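You operate a simulated robot arm through the tools that you are given. There is no shell and no other tool. Be economical: measure what you need, move in short steps, check, and stop when the job is done.

The job below is to be done with a simulated robot arm. You get a single attempt, and the scene is never put back.

## Task
Move the bench stop to 22 cm, lock it and cap it.
Fine: the rail lever frees and locks the stop; once it is locked, press the stop cap on till it catches.

It is judged by the outcome, as a careful person would: the job done as asked, and still so three seconds after it is handed in. It fails if anything else is knocked over, pushed out of place, dropped, spilled or broken. A push-on lid holds only when it is set on centred and level and pressed home; a screw cap is set on level and turned clockwise until tight.

## Robot
A 6-joint arm with a two-finger parallel gripper, fixed in place. Base frame: the origin is at the foot of the arm, x ahead of it, y to its left, z up; the work surface is at about z = 0. Readings come in m, rad, newtons and seconds.
With the tool pointing down near the work surface it reaches from about 0.14 to 0.58 m from the base axis. Its first joint turns from -1.152 to 1.152 rad. Payload 2.1 kg.
Tool frame: the origin (TCP) lies between the finger pads and is the grasp point; the fingertips stand 0.03 m ahead of it; z points along the fingers, y is the line along which they close. Largest opening 0.094 m; finger width 0.028, thickness 0.01; the body of the gripper, 0.05 by 0.096 m, starts 0.055 m behind the TCP.
Orientation is that of the tool frame in the base frame, as [roll, pitch, yaw] about the fixed x, y, z axes, in that order (R = Rz(yaw) Ry(pitch) Rx(roll)). With the fingers straight down and closing along the base's y, the tool's x points along the base's -x, its y along +y and its z along -z.

## Interface
- The arm moves only by the tool move_arm. Its argument "plan" is a list that holds one entry, the list of rows, each a list of 6 numbers: the shift along the tool's x, y, z in mm, then the turn, a rotation vector about the tool's x, y, z in rad. In form: [[[dx, dy, dz, wx, wy, wz], ...]]. A call has 1 to 20 rows; each row is the pose to reach, as a shift and turn from the pose commanded when the call began, along the tool's axes at that moment. "claw" is the closure in counts, from 0 (fully open) to 255 (shut), set as the call begins (left out, the last holds). A row lasts 0.2 s, in which the tool goes at most 0.05 m and 0.15 rad; a call with a longer step from one row to the next is refused whole, and so is a gripper value outside its range. A pose out of reach is approached as far as the arm can. The call stops where the force on the tool passes 60 N (or 10 N more than at its start, if that is more) or the arm is blocked; 0.2 s more then pass. The fingers move at their own pace (about 0.072 m/s each) and stop on an object; they squeeze with about 44 N. The grip force told is the motor's: it shows also when the fingers shut on nothing. Time passes only in rows, and 0.2 s behind the last, so rows that repeat a pose let the fingers close. It gives the time, the measured TCP pose, the force on the tool (base axes), the opening and the grip force at its end, in the units of the frame above (readings bear some noise), with the torque about the TCP (base axes, N m) and any sound that the robot's microphone picked up.
- Cameras (640 x 400 px; columns grow to the right, rows downward): "scene" is fixed at [0.0661, -0.3767, 0.504]; the picture's right is [0.69, -0.72, 0.00], its down [-0.28, -0.27, -0.92] and it looks along [0.66, 0.64, -0.39] (base axes); focal length 318 px, centre (320, 200). "wrist" rides on the gripper at [0.076, 0.014, -0.102] in the tool frame; the picture's right is [-0.18, 0.98, 0.00], its down [-0.75, -0.14, -0.64] and it looks along [-0.63, -0.12, 0.77] (tool axes); focal length 243 px, centre (320, 200). There is no depth. A picture from a camera that has moved, and an enlarged one, comes with that camera's place and axes in the base frame and with its lens.
- capture(camera): a new picture of that camera. No time passes.
- enlarge(camera, box): a new picture of the part [left, top, right, bottom] of that camera's present view, enlarged. No time passes.
- finish_job(): hands the job in; it is judged then, once.

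Go step by step. Nothing tells you positions but the pictures and the camera data: compare them with the known pose of the tool, close in by small moves and look again before you grip or let go. The budget is 120 turns and 68 pictures, counting those below and the enlarged ones. Unless the task says otherwise, let go and move clear before handing in, and close with one line.

The tools are called after ">>>" as name(argument=value, ...) on one line, values as JSON. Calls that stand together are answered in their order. move_arm: Moves the arm, as the interface text tells. Its arguments: {"type":"object","properties":{"plan":{"type":"array","items":{"type":"array","items":{"type":"array","items":{"type":"number"}}}},"claw":{"type":"number"}},"required":["plan"]} The other tools are called the same way: capture (camera) takes a picture; enlarge (camera, box) takes an enlarged picture of a part of a camera's view; finish_job () hands the job in.

At the start:

```text
clock: 0.0
tcp_pos: [0.3034, 0.0605, 0.3742]
tool_rot: [3.141, -0.001, 3.141]
contact_force: [-0.6, 0.0, -0.2]
wrist_torque: [0.01, -0.02, 0.0]
gripper_width: 0.0939
grip_force: 0.1
```

scene: 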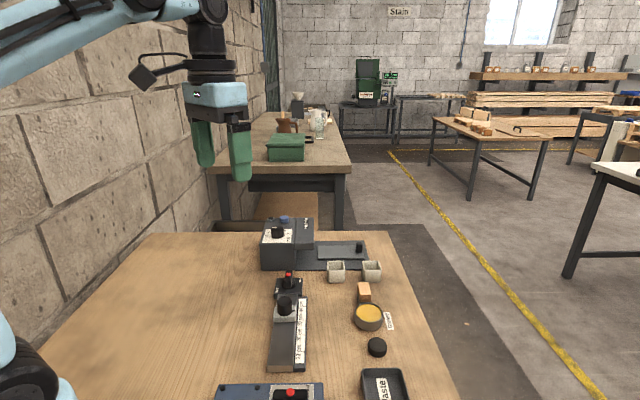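
wrist: 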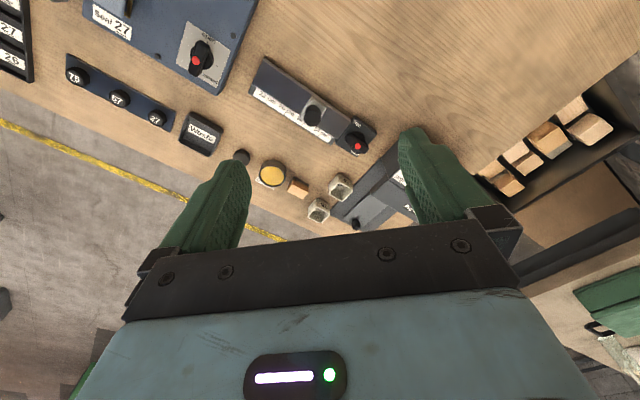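

I see a rail with a knob-like stop and a lever with a red mark at its end, plus a dark round cap on the bench. I'll look closer at these.

>>> enlarge(camera="scene", box=[220, 210, 420, 400])

>>> enlarge(camera="wrist", box=[220, 40, 420, 240])

```text
2.11 times, centred on (320, 305) of scene
camera zoom: at [0.0661, -0.3767, 0.504], right [0.69, -0.72, 0.0], down [-0.28, -0.27, -0.92], along [0.66, 0.64, -0.39], focal length 670 px, centre (320, -21)
```

zoom: 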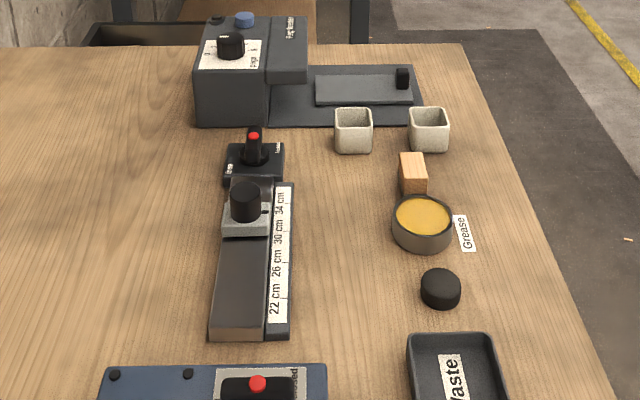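

```text
2.00 times, centred on (320, 140) of wrist
camera zoom: at [0.227, 0.0747, 0.4771], right [0.18, 0.98, 0.0], down [0.75, -0.14, 0.64], along [0.63, -0.12, -0.77], focal length 485 px, centre (320, 320)
```

zoom: 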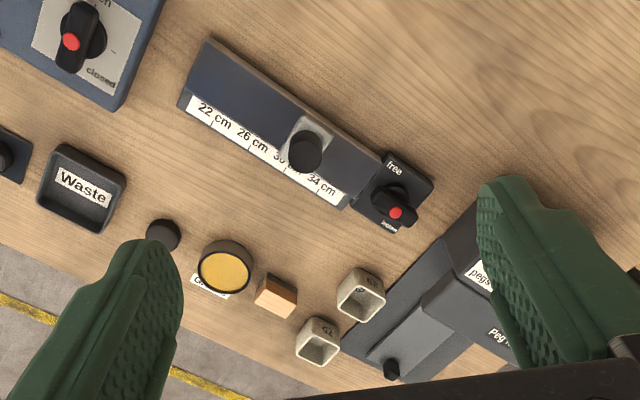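

The lever block is at about (0.46, 0.11), the stop knob at (0.385, 0.03) and the loose black cap at (0.456, -0.143). I'll go lower for a better look.

>>> move_arm(plan=[[[-15, -3, 44, 0, 0, 0], [-30, -6, 88, 0, 0, 0], [-45, -9, 131, 0, 0, 0], [-57, -10, 174, 0, 0, 0], [-57, -10, 174, 0, 0, 0]]])

>>> capture(camera="wrist")

>>> enlarge(camera="wrist", box=[220, 60, 460, 210])

>>> enlarge(camera="scene", box=[250, 260, 410, 380])

```text
clock: 1.2
tcp_pos: [0.3598, 0.0509, 0.2]
tool_rot: [-3.141, 0.001, 3.141]
contact_force: [-0.1, 0.3, 1.0]
wrist_torque: [0.02, -0.01, 0.06]
gripper_width: 0.0939
grip_force: 0.2
```

```text
63 pictures are left
camera wrist: at [0.2836, 0.0651, 0.3021], right [0.18, 0.98, 0.0], down [0.75, -0.14, 0.64], along [0.63, -0.12, -0.77], focal length 243 px, centre (320, 200)
```

wrist: 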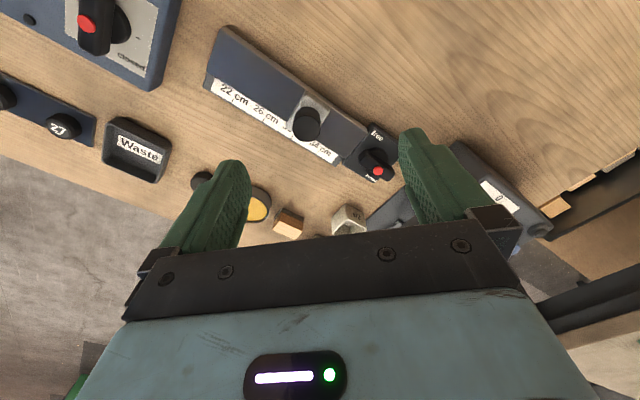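

```text
2.67 times, centred on (340, 135) of wrist
camera zoom: at [0.2836, 0.0651, 0.3021], right [0.18, 0.98, 0.0], down [0.75, -0.14, 0.64], along [0.63, -0.12, -0.77], focal length 647 px, centre (267, 373)
```

zoom: 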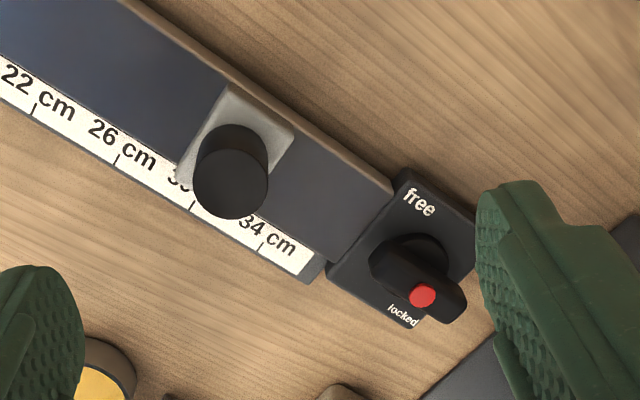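

```text
3.33 times, centred on (330, 320) of scene
camera zoom: at [0.0661, -0.3767, 0.504], right [0.69, -0.72, 0.0], down [-0.28, -0.27, -0.92], along [0.66, 0.64, -0.39], focal length 1060 px, centre (287, -200)
```

zoom: 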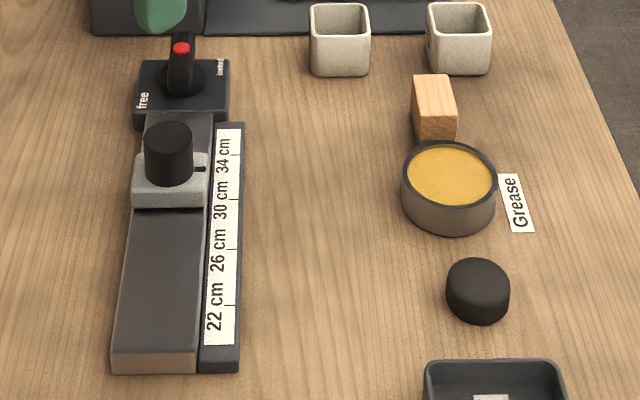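

The rail runs at about 45° in the base frame, with 22 at the end nearest the camera. I need a closer look at the lever's state.

>>> enlarge(camera="wrist", box=[335, 115, 415, 195])

>>> enlarge(camera="scene", box=[265, 260, 325, 330])

```text
5.00 times, centred on (375, 155) of wrist
camera zoom: at [0.2836, 0.0651, 0.3021], right [0.18, 0.98, 0.0], down [0.75, -0.14, 0.64], along [0.63, -0.12, -0.77], focal length 1213 px, centre (45, 425)
```

zoom: 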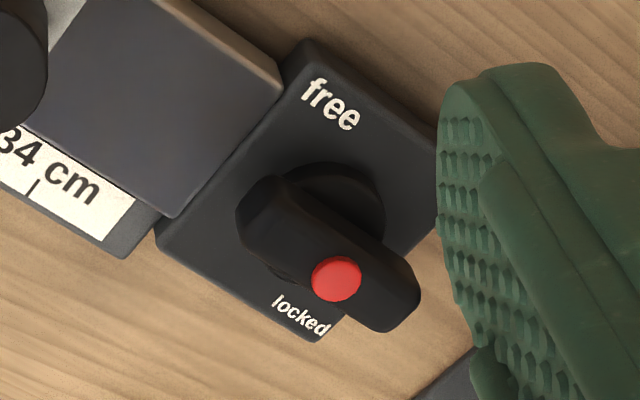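

```text
5.71 times, centred on (295, 295) of scene
camera zoom: at [0.0661, -0.3767, 0.504], right [0.69, -0.72, 0.0], down [-0.28, -0.27, -0.92], along [0.66, 0.64, -0.39], focal length 1818 px, centre (463, -343)
```

zoom: 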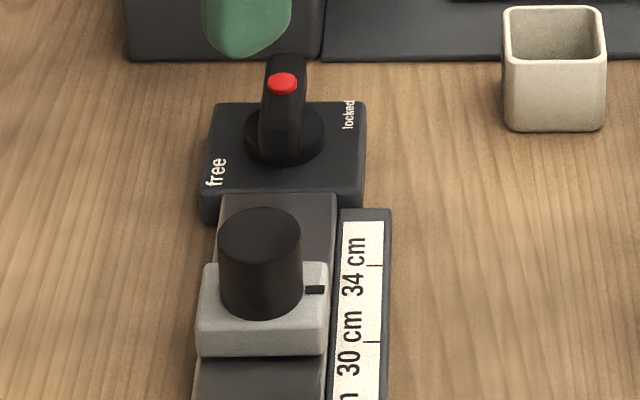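

The lever bar now lies along the rail, with "free" on its left (counter-clockwise) and "locked" on its right. I'll line up above it with the fingers closing across the bar.

>>> move_arm(plan=[[[-15, 8, 0, 0, 0, -0.13], [-30, 17, 0, 0, 0, -0.26], [-45, 26, 10, 0, 0, -0.39], [-60, 34, 20, 0, 0, -0.52], [-75, 42, 40, 0, 0, -0.65], [-88, 50, 60, 0, 0, -0.785], [-88, 50, 80, 0, 0, -0.785], [-88, 50, 80, 0, 0, -0.785]]], claw=100)

>>> capture(camera="wrist")

>>> capture(camera="scene")

```text
clock: 3.0
tcp_pos: [0.4469, 0.1004, 0.1209]
tool_rot: [3.142, 0.0, -2.355]
contact_force: [0.1, 0.2, 0.1]
wrist_torque: [-0.01, 0.01, -0.01]
gripper_width: 0.057
grip_force: 0.1
```

```text
58 pictures are left
camera wrist: at [0.3831, 0.0559, 0.2227], right [-0.57, 0.82, 0.0], down [0.63, 0.43, 0.64], along [0.53, 0.36, -0.77], focal length 243 px, centre (320, 200)
```

wrist: 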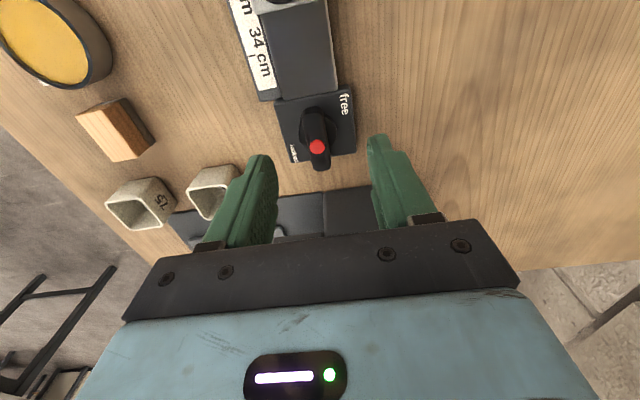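

```text
57 pictures are left
```

scene: 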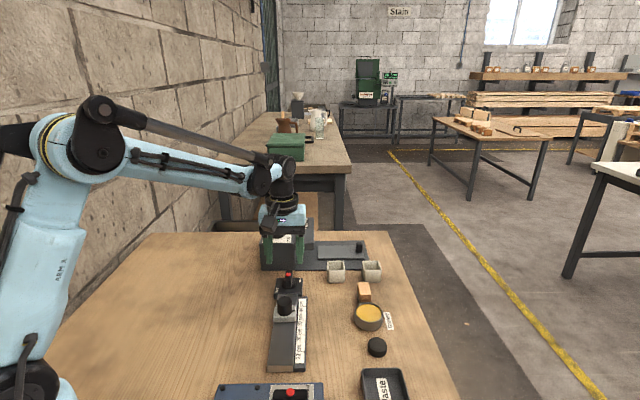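

>>> enlarge(camera="wrist", box=[260, 70, 380, 190])

```text
3.33 times, centred on (320, 130) of wrist
camera zoom: at [0.3831, 0.0559, 0.2227], right [-0.57, 0.82, 0.0], down [0.63, 0.43, 0.64], along [0.53, 0.36, -0.77], focal length 809 px, centre (320, 433)
```

zoom: 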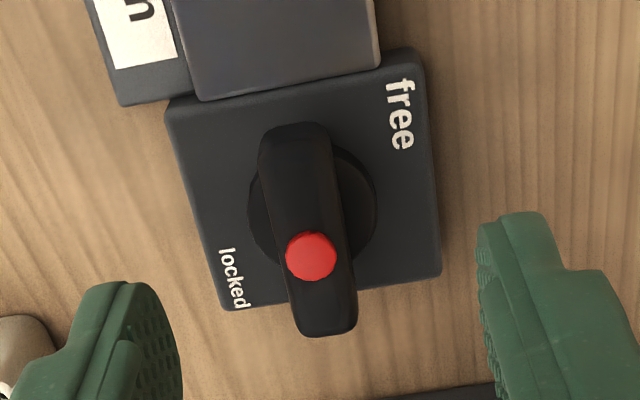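

The bar is centred at about (0.454, 0.102) with its top near z = 0.053. I'll descend around it and grip gently.

>>> move_arm(plan=[[[-6.7, -3.9, 20, 0, 0, 0], [-6.7, -3.9, 45, 0, 0, 0], [-6.7, -3.9, 61, 0, 0, 0], [-6.7, -3.9, 61, 0, 0, 0]]])

>>> enlarge(camera="wrist", box=[200, 60, 440, 220])

>>> enlarge(camera="scene", box=[240, 220, 360, 320])

```text
clock: 4.0
tcp_pos: [0.4556, 0.1036, 0.0611]
tool_rot: [-3.141, -0.001, -2.358]
contact_force: [-1.0, 0.3, 1.4]
wrist_torque: [-0.02, 0.0, 0.01]
gripper_width: 0.0573
grip_force: 0.0
```

```text
2.50 times, centred on (320, 140) of wrist
camera zoom: at [0.3922, 0.0589, 0.1631], right [-0.56, 0.83, 0.0], down [0.63, 0.43, 0.64], along [0.53, 0.36, -0.77], focal length 606 px, centre (320, 350)
```

zoom: 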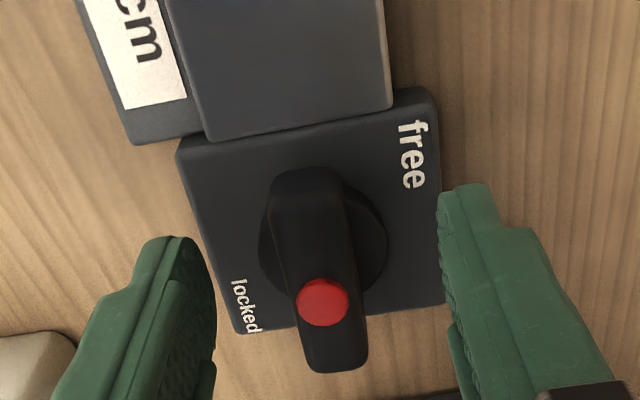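

```text
4.00 times, centred on (300, 270) of scene
camera zoom: at [0.0661, -0.3767, 0.504], right [0.69, -0.72, 0.0], down [-0.28, -0.27, -0.92], along [0.66, 0.64, -0.39], focal length 1273 px, centre (400, -80)
```

zoom: 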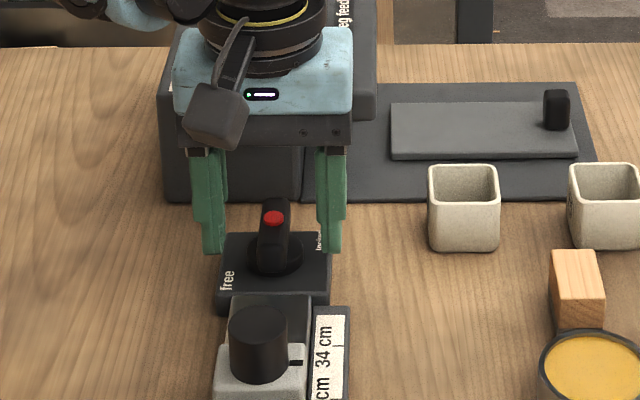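

>>> move_arm(plan=[[[0, 0, 2, 0, 0, 0], [0, 0, 4, 0, 0, 0], [0, 0, 4, 0, 0, 0], [0, 0, 4, 0, 0, 0]]], claw=255)

```text
clock: 5.0
tcp_pos: [0.4565, 0.1025, 0.0571]
tool_rot: [-3.14, 0.002, -2.355]
contact_force: [8.2, -1.8, 44.1]
wrist_torque: [-0.04, 0.02, 0.0]
gripper_width: 0.0167
grip_force: 45.2
```

The bar is gripped (17 mm), but the tips are pressing on something below. I'll open, rise a few mm and regrip.

>>> move_arm(plan=[[[0, 0, -2, 0, 0, 0], [0, 0, -6, 0, 0, 0], [0, 0, -6, 0, 0, 0]]], claw=180)

>>> move_arm(plan=[[[0, 0, 0, 0, 0, 0], [0, 0, 0, 0, 0, 0], [0, 0, 0, 0, 0, 0]]], claw=255)

```text
clock: 5.8
tcp_pos: [0.4555, 0.1024, 0.0628]
tool_rot: [-3.141, -0.001, -2.356]
contact_force: [0.4, -0.9, 0.2]
wrist_torque: [0.05, -0.02, 0.0]
gripper_width: 0.0277
grip_force: 0.1
```

```text
clock: 6.6
tcp_pos: [0.4556, 0.1025, 0.0623]
tool_rot: [3.141, 0.0, -2.355]
contact_force: [2.4, -2.9, -4.8]
wrist_torque: [0.09, -0.17, -0.01]
gripper_width: 0.0163
grip_force: 45.7
```

Clean grip. Now I'll turn counter-clockwise towards "free" in small steps, watching the torque.

>>> move_arm(plan=[[[0, 0, 0, 0, 0, -0.1], [0, 0, 0, 0, 0, -0.2], [0, 0, 0, 0, 0, -0.3], [0, 0, 0, 0, 0, -0.3]]])

```text
clock: 7.6
tcp_pos: [0.4569, 0.1013, 0.0624]
tool_rot: [-3.134, 0.0, -2.057]
contact_force: [30.8, -10.9, -1.3]
wrist_torque: [-0.96, 0.32, -0.15]
gripper_width: 0.0168
grip_force: 44.8
```

>>> enlarge(camera="wrist", box=[200, 60, 440, 220])

>>> enlarge(camera="scene", box=[240, 220, 360, 320])

```text
2.50 times, centred on (320, 140) of wrist
camera zoom: at [0.4081, 0.0406, 0.1646], right [-0.78, 0.62, -0.01], down [0.47, 0.6, 0.64], along [0.4, 0.5, -0.77], focal length 606 px, centre (320, 350)
```

zoom: 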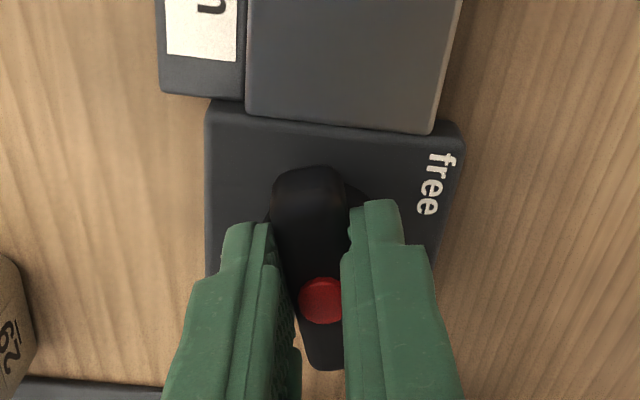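

```text
4.00 times, centred on (300, 270) of scene
camera zoom: at [0.0661, -0.3766, 0.504], right [0.69, -0.72, 0.0], down [-0.28, -0.27, -0.92], along [0.66, 0.64, -0.39], focal length 1273 px, centre (400, -80)
```

zoom: 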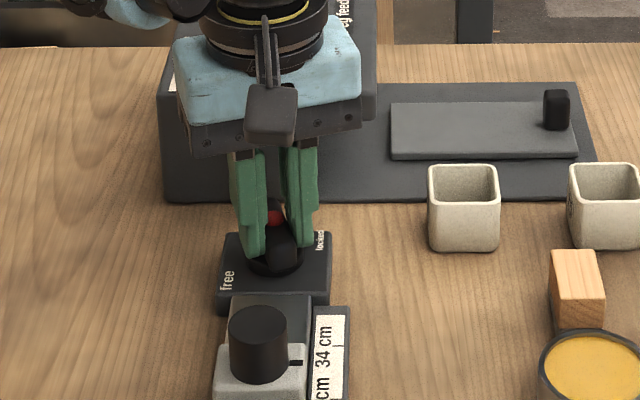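

The lever turns with the grip, and the side force suggests its pivot is about 7 mm ahead of my grip. I'll continue about that pivot.

>>> move_arm(plan=[[[0.3, -2.0, 0, 0, 0, 0], [0.2, -3.0, 0, 0, 0, -0.15], [0, -4.1, 0, 0, 0, -0.3], [0, -4.1, 0, 0, 0, -0.3]]])

```text
clock: 8.6
tcp_pos: [0.4574, 0.0991, 0.0618]
tool_rot: [-3.14, 0.0, -1.753]
contact_force: [13.9, -7.7, 24.9]
wrist_torque: [-0.07, -0.32, -0.09]
gripper_width: 0.0166
grip_force: 45.0
```

>>> move_arm(plan=[[[0, 0, -1, 0, 0, 0], [-0.5, -1, -1, 0, 0, -0.15], [-1, -1, -1, 0, 0, -0.3], [-1, -1, -1, 0, 0, -0.3]]])

>>> enlarge(camera="wrist", box=[200, 60, 440, 220])

>>> enlarge(camera="scene", box=[240, 220, 360, 320])

```text
clock: 9.6
tcp_pos: [0.4598, 0.1012, 0.0612]
tool_rot: [-3.14, 0.0, -1.458]
contact_force: [16.1, -16.8, -21.2]
wrist_torque: [0.73, -0.18, -0.11]
gripper_width: 0.0168
grip_force: 45.2
```

```text
2.50 times, centred on (320, 140) of wrist
camera zoom: at [0.4546, 0.0234, 0.165], right [-1.0, 0.07, 0.0], down [0.05, 0.77, 0.64], along [0.05, 0.64, -0.77], focal length 606 px, centre (320, 350)
```

zoom: 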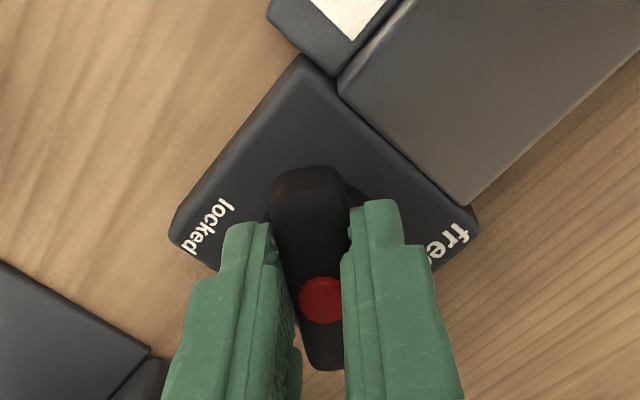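

```text
4.00 times, centred on (300, 270) of scene
camera zoom: at [0.0662, -0.3766, 0.504], right [0.69, -0.72, 0.0], down [-0.28, -0.27, -0.92], along [0.66, 0.64, -0.39], focal length 1273 px, centre (400, -80)
```

zoom: 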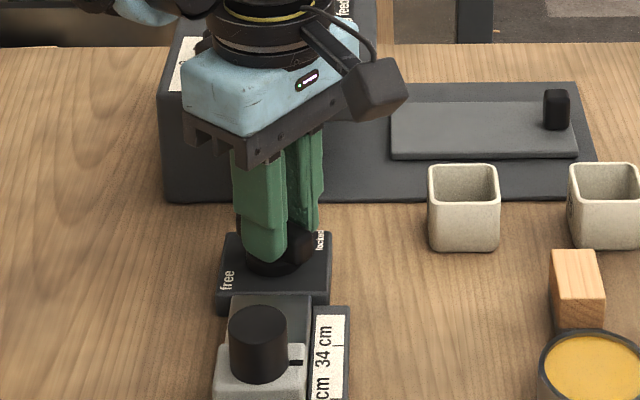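

>>> move_arm(plan=[[[0.8, -0.6, 0.6, 0, 0, -0.1], [0.8, -0.9, 0.6, 0, 0, -0.2], [0.8, -1.2, 0.6, 0, 0, -0.3], [0.8, -1.2, 0.6, 0, 0, -0.3]]])

```text
clock: 10.6
tcp_pos: [0.461, 0.1009, 0.0624]
tool_rot: [-3.138, -0.002, -1.155]
contact_force: [19.9, -3.0, 25.3]
wrist_torque: [-1.18, -0.66, -0.11]
gripper_width: 0.0166
grip_force: 45.5
```

>>> move_arm(plan=[[[0.3, -1.2, -0.5, 0, 0, -0.1], [0.3, -1.6, -0.5, 0, 0, -0.2], [0.3, -1.9, -0.5, 0, 0, -0.3], [0.3, -1.9, -0.5, 0, 0, -0.3]]])

>>> enlarge(camera="wrist", box=[200, 60, 440, 220])

```text
clock: 11.6
tcp_pos: [0.4628, 0.1022, 0.0624]
tool_rot: [3.141, 0.0, -0.856]
contact_force: [6.3, 2.4, 32.7]
wrist_torque: [-0.49, -0.66, -0.01]
gripper_width: 0.0167
grip_force: 44.9
```

```text
2.50 times, centred on (320, 140) of wrist
camera zoom: at [0.5025, 0.0348, 0.1646], right [-0.86, -0.51, 0.0], down [-0.39, 0.66, 0.64], along [-0.33, 0.55, -0.77], focal length 606 px, centre (320, 350)
```

zoom: 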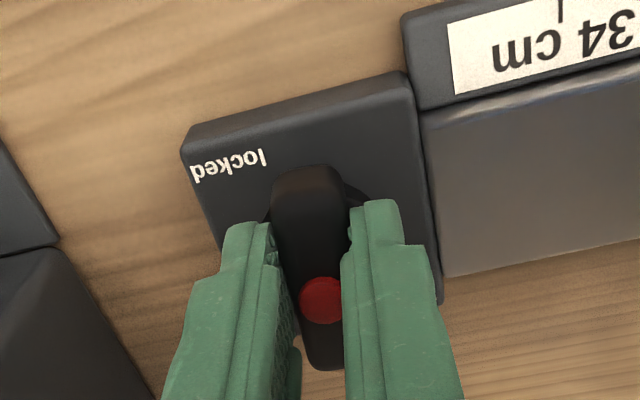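

>>> move_arm(plan=[[[0, -0.5, -1, 0, 0, -0.1], [0, -0.8, -1, 0, 0, -0.2], [0, -1.0, -1, 0, 0, -0.3], [0, -1.0, -1, 0, 0, -0.3]]])

```text
clock: 12.6
tcp_pos: [0.4635, 0.1017, 0.0621]
tool_rot: [-3.139, -0.002, -0.559]
contact_force: [15.0, 4.8, -32.1]
wrist_torque: [0.3, -0.07, -1.89]
gripper_width: 0.0224
grip_force: 44.8
```

The lever has hit its stop at about 90°, at the "free" side. I'll open, rise and look.

>>> move_arm(plan=[[[0, 0, -1, 0, 0, 0.15], [0, 0, -1, 0, 0, 0.15], [0, 0, -1, 0, 0, 0.15]]], claw=100)

>>> move_arm(plan=[[[0, 0, -30, 0, 0, 0], [0, 0, -70, 0, 0, 0], [0, 0, -70, 0, 0, 0]]])

>>> capture(camera="wrist")

>>> enlarge(camera="scene", box=[240, 240, 360, 340])

```text
clock: 13.4
tcp_pos: [0.4642, 0.1026, 0.0644]
tool_rot: [-3.141, 0.0, -0.707]
contact_force: [-0.4, 0.1, 0.1]
wrist_torque: [-0.02, -0.02, 0.01]
gripper_width: 0.0572
grip_force: 0.0
```

```text
clock: 14.2
tcp_pos: [0.462, 0.1049, 0.1332]
tool_rot: [-3.141, 0.0, -0.707]
contact_force: [-0.2, 0.4, -0.4]
wrist_torque: [0.03, 0.03, -0.01]
gripper_width: 0.057
grip_force: 0.0
```

```text
48 pictures are left
camera wrist: at [0.5108, 0.0439, 0.2368], right [-0.78, -0.63, 0.0], down [-0.48, 0.6, 0.64], along [-0.4, 0.5, -0.77], focal length 243 px, centre (320, 200)
```

wrist: 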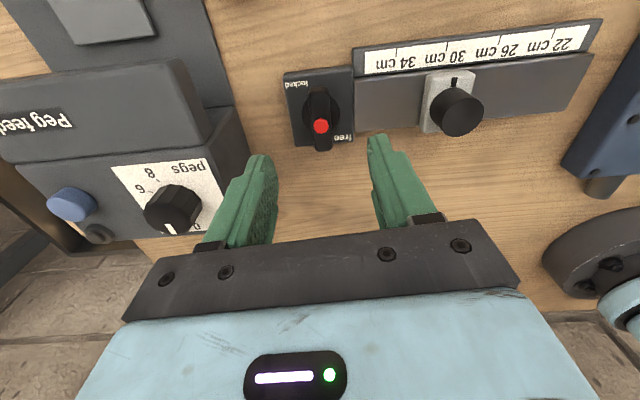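

```text
4.00 times, centred on (300, 290) of scene
camera zoom: at [0.0661, -0.3767, 0.504], right [0.69, -0.72, 0.0], down [-0.28, -0.27, -0.92], along [0.66, 0.64, -0.39], focal length 1273 px, centre (400, -160)
```

zoom: 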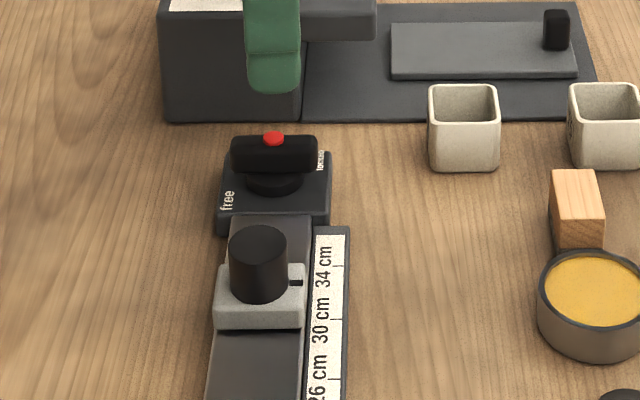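

>>> enlarge(camera="wrist", box=[340, 10, 620, 150])

```text
2.29 times, centred on (480, 80) of wrist
camera zoom: at [0.5108, 0.0439, 0.2368], right [-0.78, -0.63, 0.0], down [-0.48, 0.6, 0.64], along [-0.4, 0.5, -0.77], focal length 555 px, centre (-46, 474)
```

zoom: 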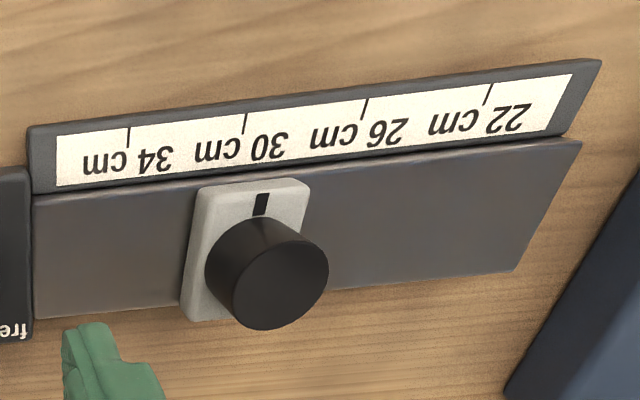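

The lever is now square to the rail (free) and the index mark reads about 30 cm. Next I'll go over the stop's knob at about (0.388, 0.031), with the fingers closing along the rail.

>>> move_arm(plan=[[[-2, 30, 0, 0, 0, 0.03], [-4, 60, 0, 0, 0, 0.06], [-6, 85, 0, 0, 0, 0.078], [-8.1, 104, 0, 0, 0, 0.078], [-8.1, 104, 10, 0, 0, 0.078], [-8.1, 104, 10, 0, 0, 0.078]]], claw=60)

>>> capture(camera="wrist")

>>> enlarge(camera="scene", box=[240, 220, 360, 320])

```text
clock: 15.6
tcp_pos: [0.3916, 0.0289, 0.1235]
tool_rot: [3.141, -0.001, -0.783]
contact_force: [1.0, -0.2, -0.3]
wrist_torque: [0.0, 0.02, 0.01]
gripper_width: 0.0715
grip_force: 0.1
```

```text
45 pictures are left
camera wrist: at [0.4348, -0.0366, 0.2261], right [-0.82, -0.57, 0.0], down [-0.43, 0.63, 0.64], along [-0.36, 0.53, -0.77], focal length 243 px, centre (320, 200)
```

wrist: 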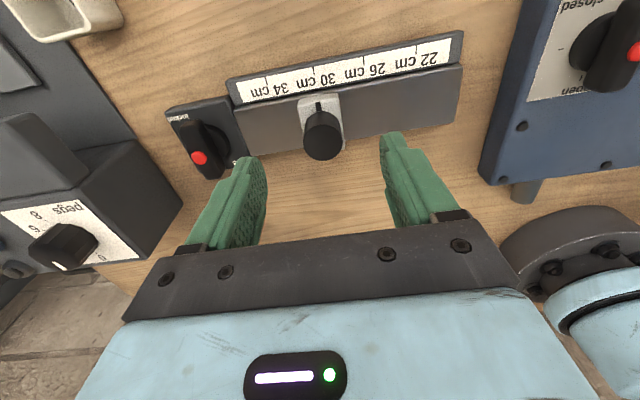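

```text
4.00 times, centred on (300, 270) of scene
camera zoom: at [0.0661, -0.3767, 0.504], right [0.69, -0.72, 0.0], down [-0.28, -0.27, -0.92], along [0.66, 0.64, -0.39], focal length 1273 px, centre (400, -80)
```

zoom: 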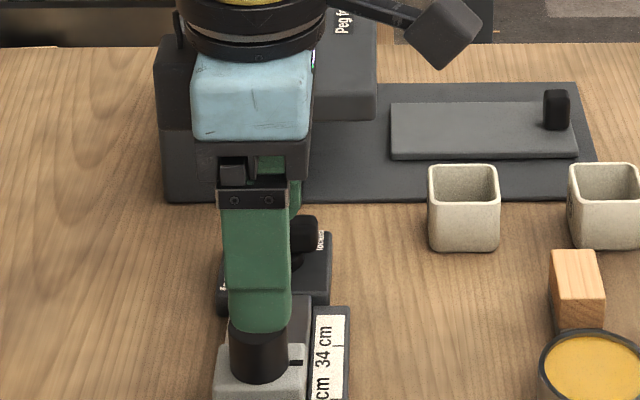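

>>> move_arm(plan=[[[-2.5, 1, 20, 0, 0, 0], [-2.5, 1, 40, 0, 0, 0], [-2.5, 1, 50, 0, 0, 0], [-2.5, 1, 50, 0, 0, 0]]])

>>> enlarge(camera="wrist", box=[200, 60, 440, 220])

>>> enlarge(camera="scene", box=[240, 220, 360, 320])

```text
clock: 16.6
tcp_pos: [0.3861, 0.0295, 0.0743]
tool_rot: [3.141, -0.001, -0.785]
contact_force: [-0.6, 0.6, 0.7]
wrist_torque: [0.0, 0.02, 0.05]
gripper_width: 0.0717
grip_force: 0.0
```

```text
2.50 times, centred on (320, 140) of wrist
camera zoom: at [0.4311, -0.0345, 0.1765], right [-0.82, -0.57, 0.0], down [-0.43, 0.63, 0.64], along [-0.36, 0.53, -0.77], focal length 606 px, centre (320, 350)
```

zoom: 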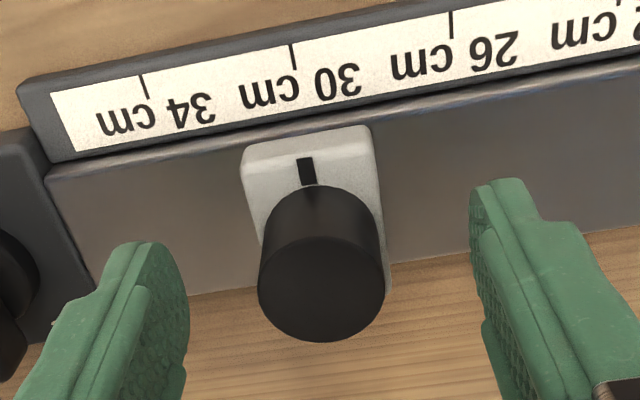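

```text
4.00 times, centred on (300, 270) of scene
camera zoom: at [0.0661, -0.3767, 0.504], right [0.69, -0.72, 0.0], down [-0.28, -0.27, -0.92], along [0.66, 0.64, -0.39], focal length 1273 px, centre (400, -80)
```

zoom: 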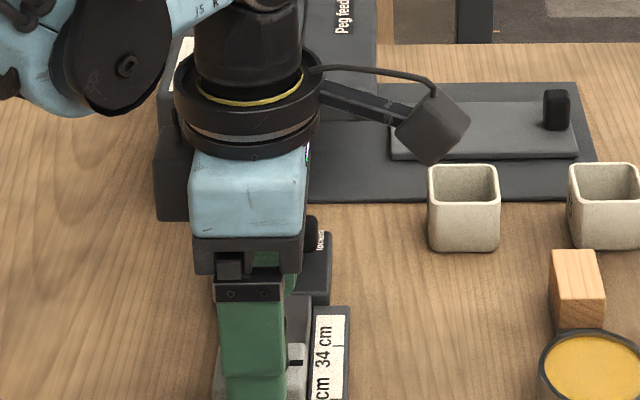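

The knob sits centred between the fingers. Closing on it.

>>> move_arm(plan=[[[0, 0, 1, 0, 0, 0], [0, 0, 1, 0, 0, 0], [0, 0, 1, 0, 0, 0], [0, 0, 1, 0, 0, 0], [0, 0, 1, 0, 0, 0]]], claw=255)

```text
clock: 17.8
tcp_pos: [0.3869, 0.0288, 0.073]
tool_rot: [3.142, 0.0, -0.783]
contact_force: [0.9, 1.5, -0.5]
wrist_torque: [-0.11, 0.28, -0.01]
gripper_width: 0.0292
grip_force: 45.3
```

>>> move_arm(plan=[[[0, 5, 0, 0, 0, 0], [0, 10, 0, 0, 0, 0], [0, 15, 0, 0, 0, 0], [0, 20, 0, 0, 0, 0], [0, 20, 0, 0, 0, 0]]])

>>> enlarge(camera="wrist", box=[200, 60, 440, 220])

```text
clock: 19.0
tcp_pos: [0.3733, 0.0158, 0.0729]
tool_rot: [3.141, 0.0, -0.784]
contact_force: [-8.0, 8.5, 22.9]
wrist_torque: [-0.15, 0.12, 0.11]
gripper_width: 0.029
grip_force: 44.5
```

```text
2.50 times, centred on (320, 140) of wrist
camera zoom: at [0.4172, -0.049, 0.1753], right [-0.82, -0.57, 0.0], down [-0.43, 0.63, 0.64], along [-0.36, 0.53, -0.77], focal length 606 px, centre (320, 350)
```

zoom: 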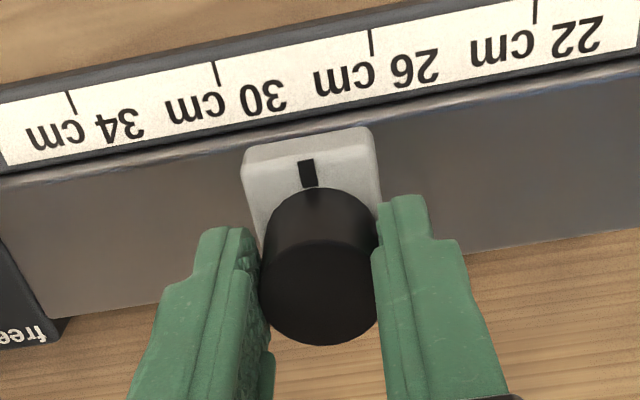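

The stop slides freely and now reads about 27.9 cm. I'll move it about 59 mm further toward 22.

>>> move_arm(plan=[[[0, 8, -0.5, 0, 0, 0], [-0.5, 18, -0.5, 0, 0, 0], [-0.5, 28, -0.5, 0, 0, 0], [-0.5, 38, -0.5, 0, 0, 0], [-0.5, 48, -0.5, 0, 0, 0], [-0.5, 55, -0.5, 0, 0, 0], [-0.5, 59, -0.5, 0, 0, 0], [-0.5, 59, -0.5, 0, 0, 0]]])

>>> enlarge(camera="wrist", box=[200, 60, 440, 220])

```text
clock: 20.8
tcp_pos: [0.3312, -0.0251, 0.0718]
tool_rot: [-3.141, 0.004, -0.781]
contact_force: [-19.6, 18.2, -23.0]
wrist_torque: [0.52, -0.16, 0.03]
gripper_width: 0.0291
grip_force: 44.9
```

```text
2.50 times, centred on (320, 140) of wrist
camera zoom: at [0.3764, -0.0906, 0.175], right [-0.82, -0.57, 0.0], down [-0.43, 0.63, 0.65], along [-0.37, 0.53, -0.76], focal length 606 px, centre (320, 350)
```

zoom: 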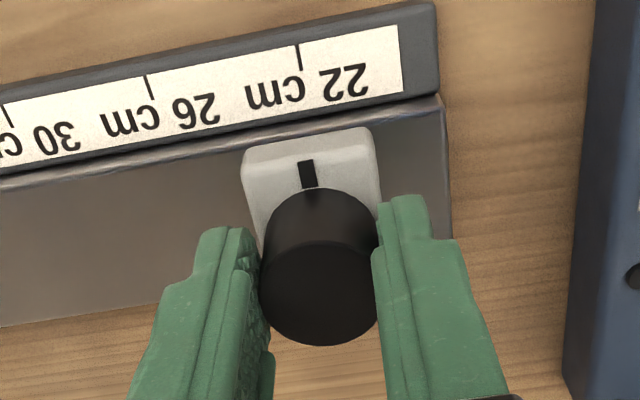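

The stop reads about 22.07 cm. I'll make a last 0.6 mm correction and relieve the side load.

>>> move_arm(plan=[[[-1.5, 0.3, 0.5, 0, 0, 0], [-2.5, 0.7, 0.5, 0, 0, 0], [-2.5, 0.7, 0.5, 0, 0, 0]]])

>>> enlarge(camera="wrist", box=[260, 70, 380, 150])

>>> enlarge(camera="scene", box=[250, 290, 340, 380])

```text
clock: 21.6
tcp_pos: [0.3312, -0.0254, 0.0736]
tool_rot: [3.139, -0.004, -0.785]
contact_force: [0.9, -1.2, -43.7]
wrist_torque: [0.17, -0.37, -0.02]
gripper_width: 0.0291
grip_force: 45.2
```

```text
5.00 times, centred on (320, 110) of wrist
camera zoom: at [0.375, -0.0905, 0.1765], right [-0.83, -0.56, 0.0], down [-0.43, 0.63, 0.64], along [-0.36, 0.53, -0.77], focal length 1213 px, centre (320, 650)
```

zoom: 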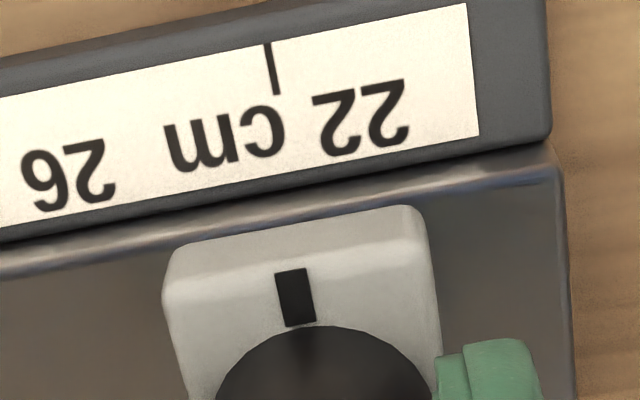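

```text
4.44 times, centred on (295, 335) of scene
camera zoom: at [0.0662, -0.3767, 0.5039], right [0.69, -0.72, 0.0], down [-0.28, -0.27, -0.92], along [0.66, 0.64, -0.39], focal length 1414 px, centre (431, -400)
```

zoom: 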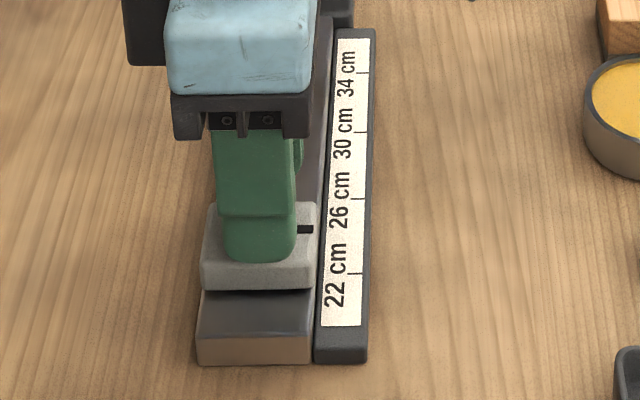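

The reading is 22.0 cm. I'll relieve the vertical load, then release and rise straight up.

>>> move_arm(plan=[[[0, 0, 1.5, 0, 0, 0], [0, 0, 1.5, 0, 0, 0]]])

>>> move_arm(plan=[[[0, 0, 0, 0, 0, 0], [0, 0, 0, 0, 0, 0], [0, 0, -25, 0, 0, 0], [0, 0, -60, 0, 0, 0], [0, 0, -60, 0, 0, 0]]], claw=60)

>>> capture(camera="wrist")

>>> enlarge(camera="wrist", box=[240, 60, 400, 180])

```text
clock: 22.2
tcp_pos: [0.3315, -0.0251, 0.0736]
tool_rot: [-3.14, -0.006, -0.786]
contact_force: [9.6, -11.3, 41.7]
wrist_torque: [0.1, -0.41, 0.02]
gripper_width: 0.0293
grip_force: 44.4
```

```text
clock: 23.4
tcp_pos: [0.3313, -0.0248, 0.1328]
tool_rot: [-3.141, 0.0, -0.784]
contact_force: [-0.7, -0.2, 0.7]
wrist_torque: [-0.01, -0.02, 0.04]
gripper_width: 0.0717
grip_force: 0.1
```

```text
37 pictures are left
camera wrist: at [0.3741, -0.0895, 0.2349], right [-0.82, -0.57, 0.0], down [-0.43, 0.63, 0.64], along [-0.36, 0.53, -0.77], focal length 243 px, centre (320, 200)
```

wrist: 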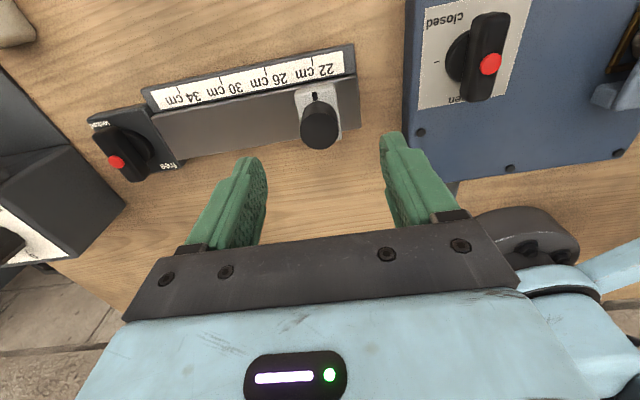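

```text
3.33 times, centred on (320, 120) of wrist
camera zoom: at [0.3741, -0.0895, 0.2349], right [-0.82, -0.57, 0.0], down [-0.43, 0.63, 0.64], along [-0.36, 0.53, -0.77], focal length 809 px, centre (320, 467)
```

zoom: 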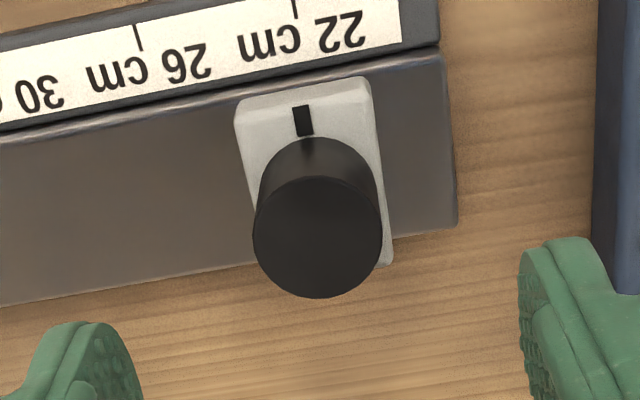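

>>> enlarge(camera="wrist", box=[290, 50, 350, 110])

```text
6.67 times, centred on (320, 80) of wrist
camera zoom: at [0.3741, -0.0895, 0.2349], right [-0.82, -0.57, 0.0], down [-0.43, 0.63, 0.64], along [-0.36, 0.53, -0.77], focal length 1618 px, centre (320, 1000)
```

zoom: 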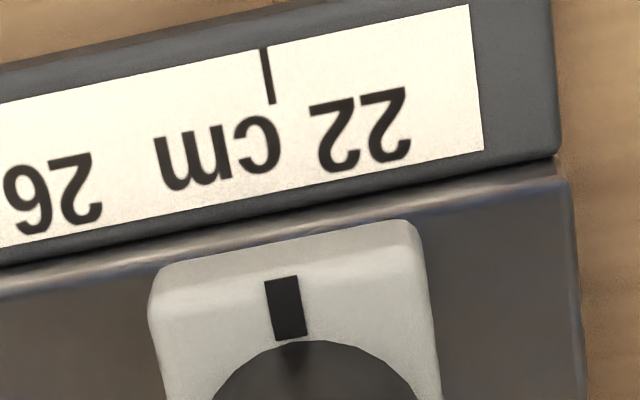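

The reading is about 22.1 cm after release, so I'll regrip and nudge it about 1 mm.

>>> move_arm(plan=[[[0, 0, 30, 0, 0, 0], [0, 0, 59, 0, 0, 0], [0, 0, 59, 0, 0, 0]]])

>>> move_arm(plan=[[[0, 0, 0, 0, 0, 0], [0, 0, 0, 0, 0, 0], [0, 0, 0, 0, 0, 0], [0, 0, 0, 0, 0, 0]]], claw=255)

>>> move_arm(plan=[[[0, 0.5, 0, 0, 0, 0], [0, 1.2, 0, 0, 0, 0], [0, 1.2, 0, 0, 0, 0], [0, 1.2, 0, 0, 0, 0]]])

>>> move_arm(plan=[[[0, 0, 0, 0, 0, 0], [0, 0, 0, 0, 0, 0], [0, 0, -25, 0, 0, 0], [0, 0, -60, 0, 0, 0], [0, 0, -60, 0, 0, 0]]], claw=60)

>>> enlarge(camera="wrist", box=[290, 50, 350, 110])

```text
clock: 24.2
tcp_pos: [0.3287, -0.027, 0.0732]
tool_rot: [3.141, 0.0, -0.785]
contact_force: [0.3, -0.3, 0.3]
wrist_torque: [-0.01, -0.01, 0.01]
gripper_width: 0.0721
grip_force: 0.0
```

```text
clock: 25.2
tcp_pos: [0.3293, -0.0257, 0.0743]
tool_rot: [-3.139, 0.0, -0.784]
contact_force: [14.9, 12.0, -10.6]
wrist_torque: [-0.03, -0.09, -0.02]
gripper_width: 0.0295
grip_force: 45.1
```

```text
clock: 26.2
tcp_pos: [0.3295, -0.0258, 0.0742]
tool_rot: [-3.14, 0.003, -0.785]
contact_force: [13.2, 17.0, 13.4]
wrist_torque: [0.0, -0.2, 0.08]
gripper_width: 0.0294
grip_force: 44.6
```

```text
clock: 27.4
tcp_pos: [0.3289, -0.0261, 0.1357]
tool_rot: [-3.14, -0.001, -0.782]
contact_force: [-0.7, 0.0, 0.5]
wrist_torque: [-0.01, 0.01, 0.01]
gripper_width: 0.0719
grip_force: 0.0
```

```text
6.67 times, centred on (320, 80) of wrist
camera zoom: at [0.3731, -0.0905, 0.2363], right [-0.82, -0.57, 0.0], down [-0.43, 0.63, 0.64], along [-0.36, 0.53, -0.77], focal length 1618 px, centre (320, 1000)
```

zoom: 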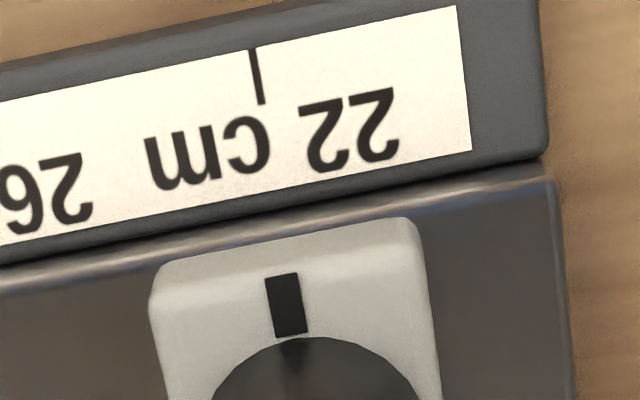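

The stop now reads 22.0 cm. Next is the lever: I'll go above its pivot at about (0.459, 0.106), fingers along the rail across the bar.

>>> move_arm(plan=[[[0, -45, 0, 0, 0, 0], [0, -90, 0, 0, 0, 0], [0, -135, 0, 0, 0, 0], [-1.3, -170, 0, 0, 0, 0], [-1.3, -185, 0, 0, 0, 0], [-1.3, -185, 0, 0, 0, 0], [-1.3, -185, 35, 0, 0, 0], [-1.3, -185, 35, 0, 0, 0]]], claw=100)

>>> enlarge(camera="wrist", box=[200, 60, 440, 220])

```text
clock: 29.2
tcp_pos: [0.4578, 0.1031, 0.0981]
tool_rot: [-3.141, -0.001, -0.784]
contact_force: [0.6, -0.1, 0.6]
wrist_torque: [0.0, -0.01, 0.05]
gripper_width: 0.057
grip_force: 0.0
```

```text
2.50 times, centred on (320, 140) of wrist
camera zoom: at [0.5021, 0.0392, 0.2002], right [-0.82, -0.57, 0.0], down [-0.43, 0.63, 0.64], along [-0.36, 0.53, -0.77], focal length 606 px, centre (320, 350)
```

zoom: 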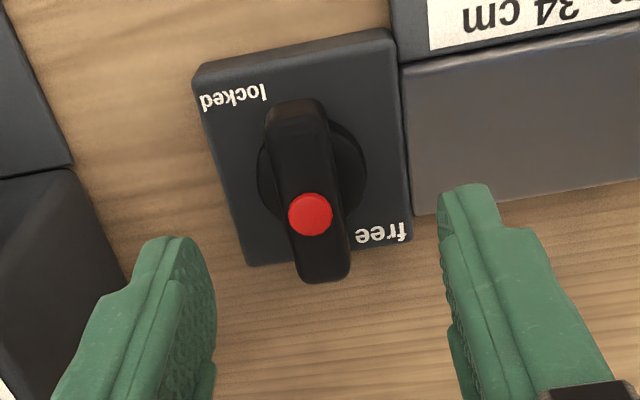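

>>> move_arm(plan=[[[-0.8, -2.5, 15, 0, 0, 0], [-0.8, -2.5, 35.5, 0, 0, 0], [-0.8, -2.5, 35.5, 0, 0, 0]]])

>>> move_arm(plan=[[[0, 0, 0, 0, 0, 0], [0, 0, 0, 0, 0, 0], [0, 0, 0, 0, 0, 0], [0, 0, 0, 0, 0, 0]]], claw=255)

```text
clock: 30.0
tcp_pos: [0.4587, 0.1064, 0.0637]
tool_rot: [3.141, 0.001, -0.783]
contact_force: [0.4, -0.3, 0.4]
wrist_torque: [0.02, 0.0, 0.02]
gripper_width: 0.0572
grip_force: 0.1
```

```text
clock: 31.0
tcp_pos: [0.4582, 0.1074, 0.0638]
tool_rot: [-3.138, 0.0, -0.783]
contact_force: [12.4, 8.2, -5.9]
wrist_torque: [0.18, -0.15, -0.08]
gripper_width: 0.0168
grip_force: 45.7
```

Gripped. I'll turn clockwise in steps.

>>> move_arm(plan=[[[0, 0, 0, 0, 0, 0.13], [0, 0, 0, 0, 0, 0.26], [0, 0, 0, 0, 0, 0.39], [0, 0, 0, 0, 0, 0.5], [0, 0, 0, 0, 0, 0.5]]])

```text
clock: 32.2
tcp_pos: [0.4588, 0.1074, 0.0628]
tool_rot: [3.139, 0.0, -1.286]
contact_force: [-5.6, 6.2, 37.0]
wrist_torque: [-0.03, 0.06, -0.05]
gripper_width: 0.0169
grip_force: 44.5
```

>>> move_arm(plan=[[[0, 0, -0.5, 0, 0, 0.13], [0, 0, -0.5, 0, 0, 0.26], [0, 0, -0.5, 0, 0, 0.39], [0, 0, -0.5, 0, 0, 0.5], [0, 0, -0.5, 0, 0, 0.5]]])

>>> move_arm(plan=[[[0, 0, 0, 0, 0, 0.13], [0, 0, 0, 0, 0, 0.26], [0, 0, 0, 0, 0, 0.36], [0, 0, 0, 0, 0, 0.36]]])

```text
clock: 33.4
tcp_pos: [0.4599, 0.1073, 0.0627]
tool_rot: [-3.141, 0.001, -1.787]
contact_force: [0.0, 2.1, 6.1]
wrist_torque: [0.91, -0.18, -0.03]
gripper_width: 0.0171
grip_force: 45.4
```

```text
clock: 34.4
tcp_pos: [0.4602, 0.1086, 0.0627]
tool_rot: [-3.14, -0.003, -2.146]
contact_force: [-2.9, -8.5, -4.8]
wrist_torque: [-0.15, 0.08, -0.01]
gripper_width: 0.0168
grip_force: 45.3
```

Now I'll push on through the original angle until it comes up against its stop.

>>> move_arm(plan=[[[0, 0, 0, 0, 0, 0.1], [0, 0, 0, 0, 0, 0.2], [0, 0, 0, 0, 0, 0.25], [0, 0, 0, 0, 0, 0.25]]])

```text
clock: 35.4
tcp_pos: [0.4604, 0.1087, 0.0633]
tool_rot: [-3.135, 0.002, -2.395]
contact_force: [20.3, -17.5, 3.7]
wrist_torque: [0.34, -0.47, 1.51]
gripper_width: 0.017
grip_force: 45.1
```

>>> move_arm(plan=[[[0, 0, 0, 0, 0, 0.05], [0, 0, 0, 0, 0, 0.1], [0, 0, 0, 0, 0, 0.1]]])

>>> move_arm(plan=[[[0, 0, 0, 0, 0, -0.1], [0, 0, 0, 0, 0, -0.1], [0, 0, 0, 0, 0, -0.1]]], claw=100)

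>>> move_arm(plan=[[[0, 0, -35, 0, 0, 0], [0, 0, -80, 0, 0, 0], [0, 0, -80, 0, 0, 0]]])

>>> capture(camera="wrist")

>>> enlarge(camera="scene", box=[240, 250, 400, 370])

```text
clock: 36.2
tcp_pos: [0.4614, 0.1067, 0.0632]
tool_rot: [-3.137, 0.003, -2.493]
contact_force: [28.1, -11.9, 16.4]
wrist_torque: [-0.59, 0.25, 1.69]
gripper_width: 0.0198
grip_force: 45.1
```

```text
clock: 37.0
tcp_pos: [0.4591, 0.1087, 0.0634]
tool_rot: [-3.141, -0.001, -2.395]
contact_force: [-0.4, -0.4, -0.5]
wrist_torque: [0.03, 0.0, 0.02]
gripper_width: 0.0573
grip_force: 0.1
```

```text
clock: 37.8
tcp_pos: [0.4601, 0.1095, 0.1436]
tool_rot: [3.141, 0.0, -2.395]
contact_force: [0.5, 0.9, 0.3]
wrist_torque: [0.04, -0.01, 0.01]
gripper_width: 0.0569
grip_force: 0.2
```

```text
32 pictures are left
camera wrist: at [0.3937, 0.0685, 0.2459], right [-0.53, 0.85, 0.0], down [0.65, 0.41, 0.64], along [0.54, 0.34, -0.77], focal length 243 px, centre (320, 200)
```

wrist: 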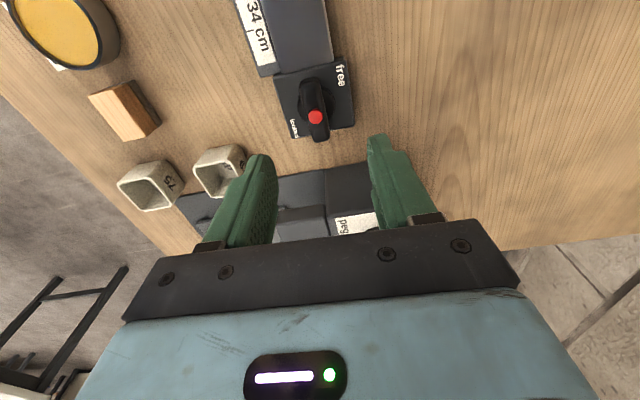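

```text
3.33 times, centred on (320, 310) of scene
camera zoom: at [0.0661, -0.3767, 0.504], right [0.69, -0.72, 0.0], down [-0.28, -0.27, -0.92], along [0.66, 0.64, -0.39], focal length 1060 px, centre (320, -167)
```

zoom: 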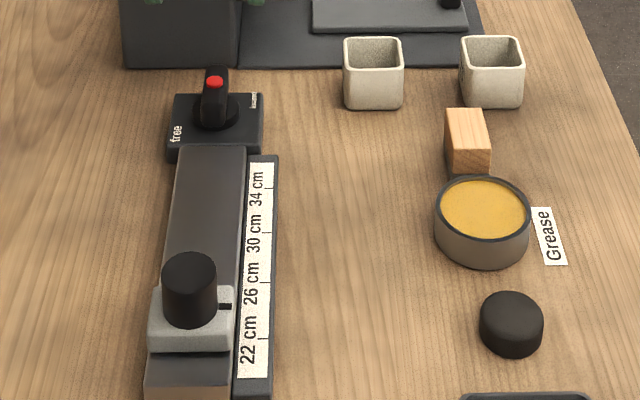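

The lever is back hard against its "locked" stop and the stop still sits at 22. Next I go above the black cap at about (0.455, -0.143).

>>> move_arm(plan=[[[29, -30, 0, 0, 0, 0], [58, -60, 0, 0, 0, -0.01], [87, -91, 0, 0, 0, -0.02], [116, -121, 0, 0, 0, -0.03], [146, -152, 0, 0, 0, -0.039], [175, -182, 0, 0, 0, -0.039], [175, -182, 10, 0, 0, -0.039], [175, -182, 10, 0, 0, -0.039]]], claw=60)

>>> capture(camera="wrist")

>>> enlarge(camera="scene", box=[330, 300, 430, 400])

```text
clock: 39.6
tcp_pos: [0.4549, -0.1447, 0.1324]
tool_rot: [-3.14, -0.001, -2.357]
contact_force: [-0.4, -0.1, 0.1]
wrist_torque: [0.03, 0.02, 0.0]
gripper_width: 0.0718
grip_force: 0.0
```

```text
30 pictures are left
camera wrist: at [0.3915, -0.1888, 0.2341], right [-0.57, 0.82, 0.0], down [0.63, 0.43, 0.64], along [0.53, 0.36, -0.77], focal length 243 px, centre (320, 200)
```

wrist: 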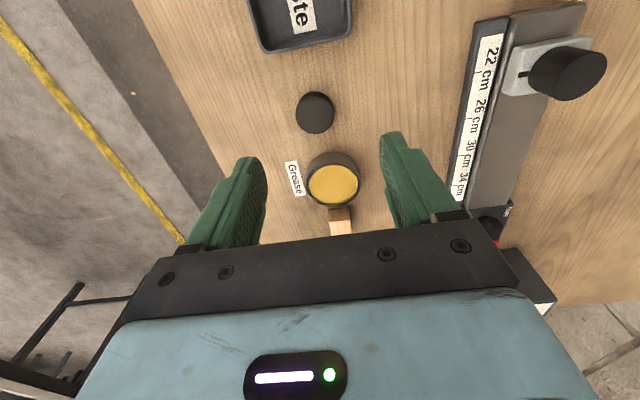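

```text
4.00 times, centred on (380, 350) of scene
camera zoom: at [0.066, -0.3767, 0.504], right [0.69, -0.72, 0.0], down [-0.28, -0.27, -0.92], along [0.66, 0.64, -0.39], focal length 1273 px, centre (80, -400)
```

zoom: 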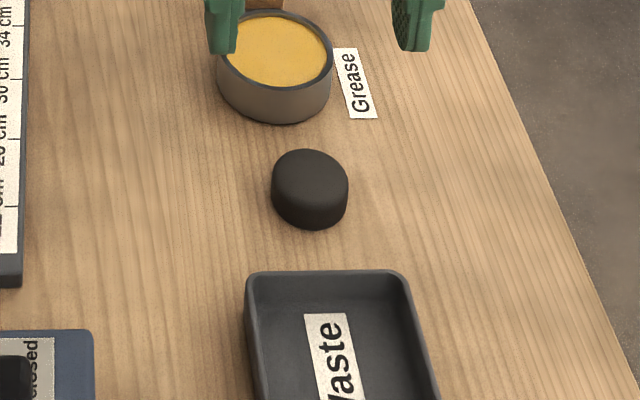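

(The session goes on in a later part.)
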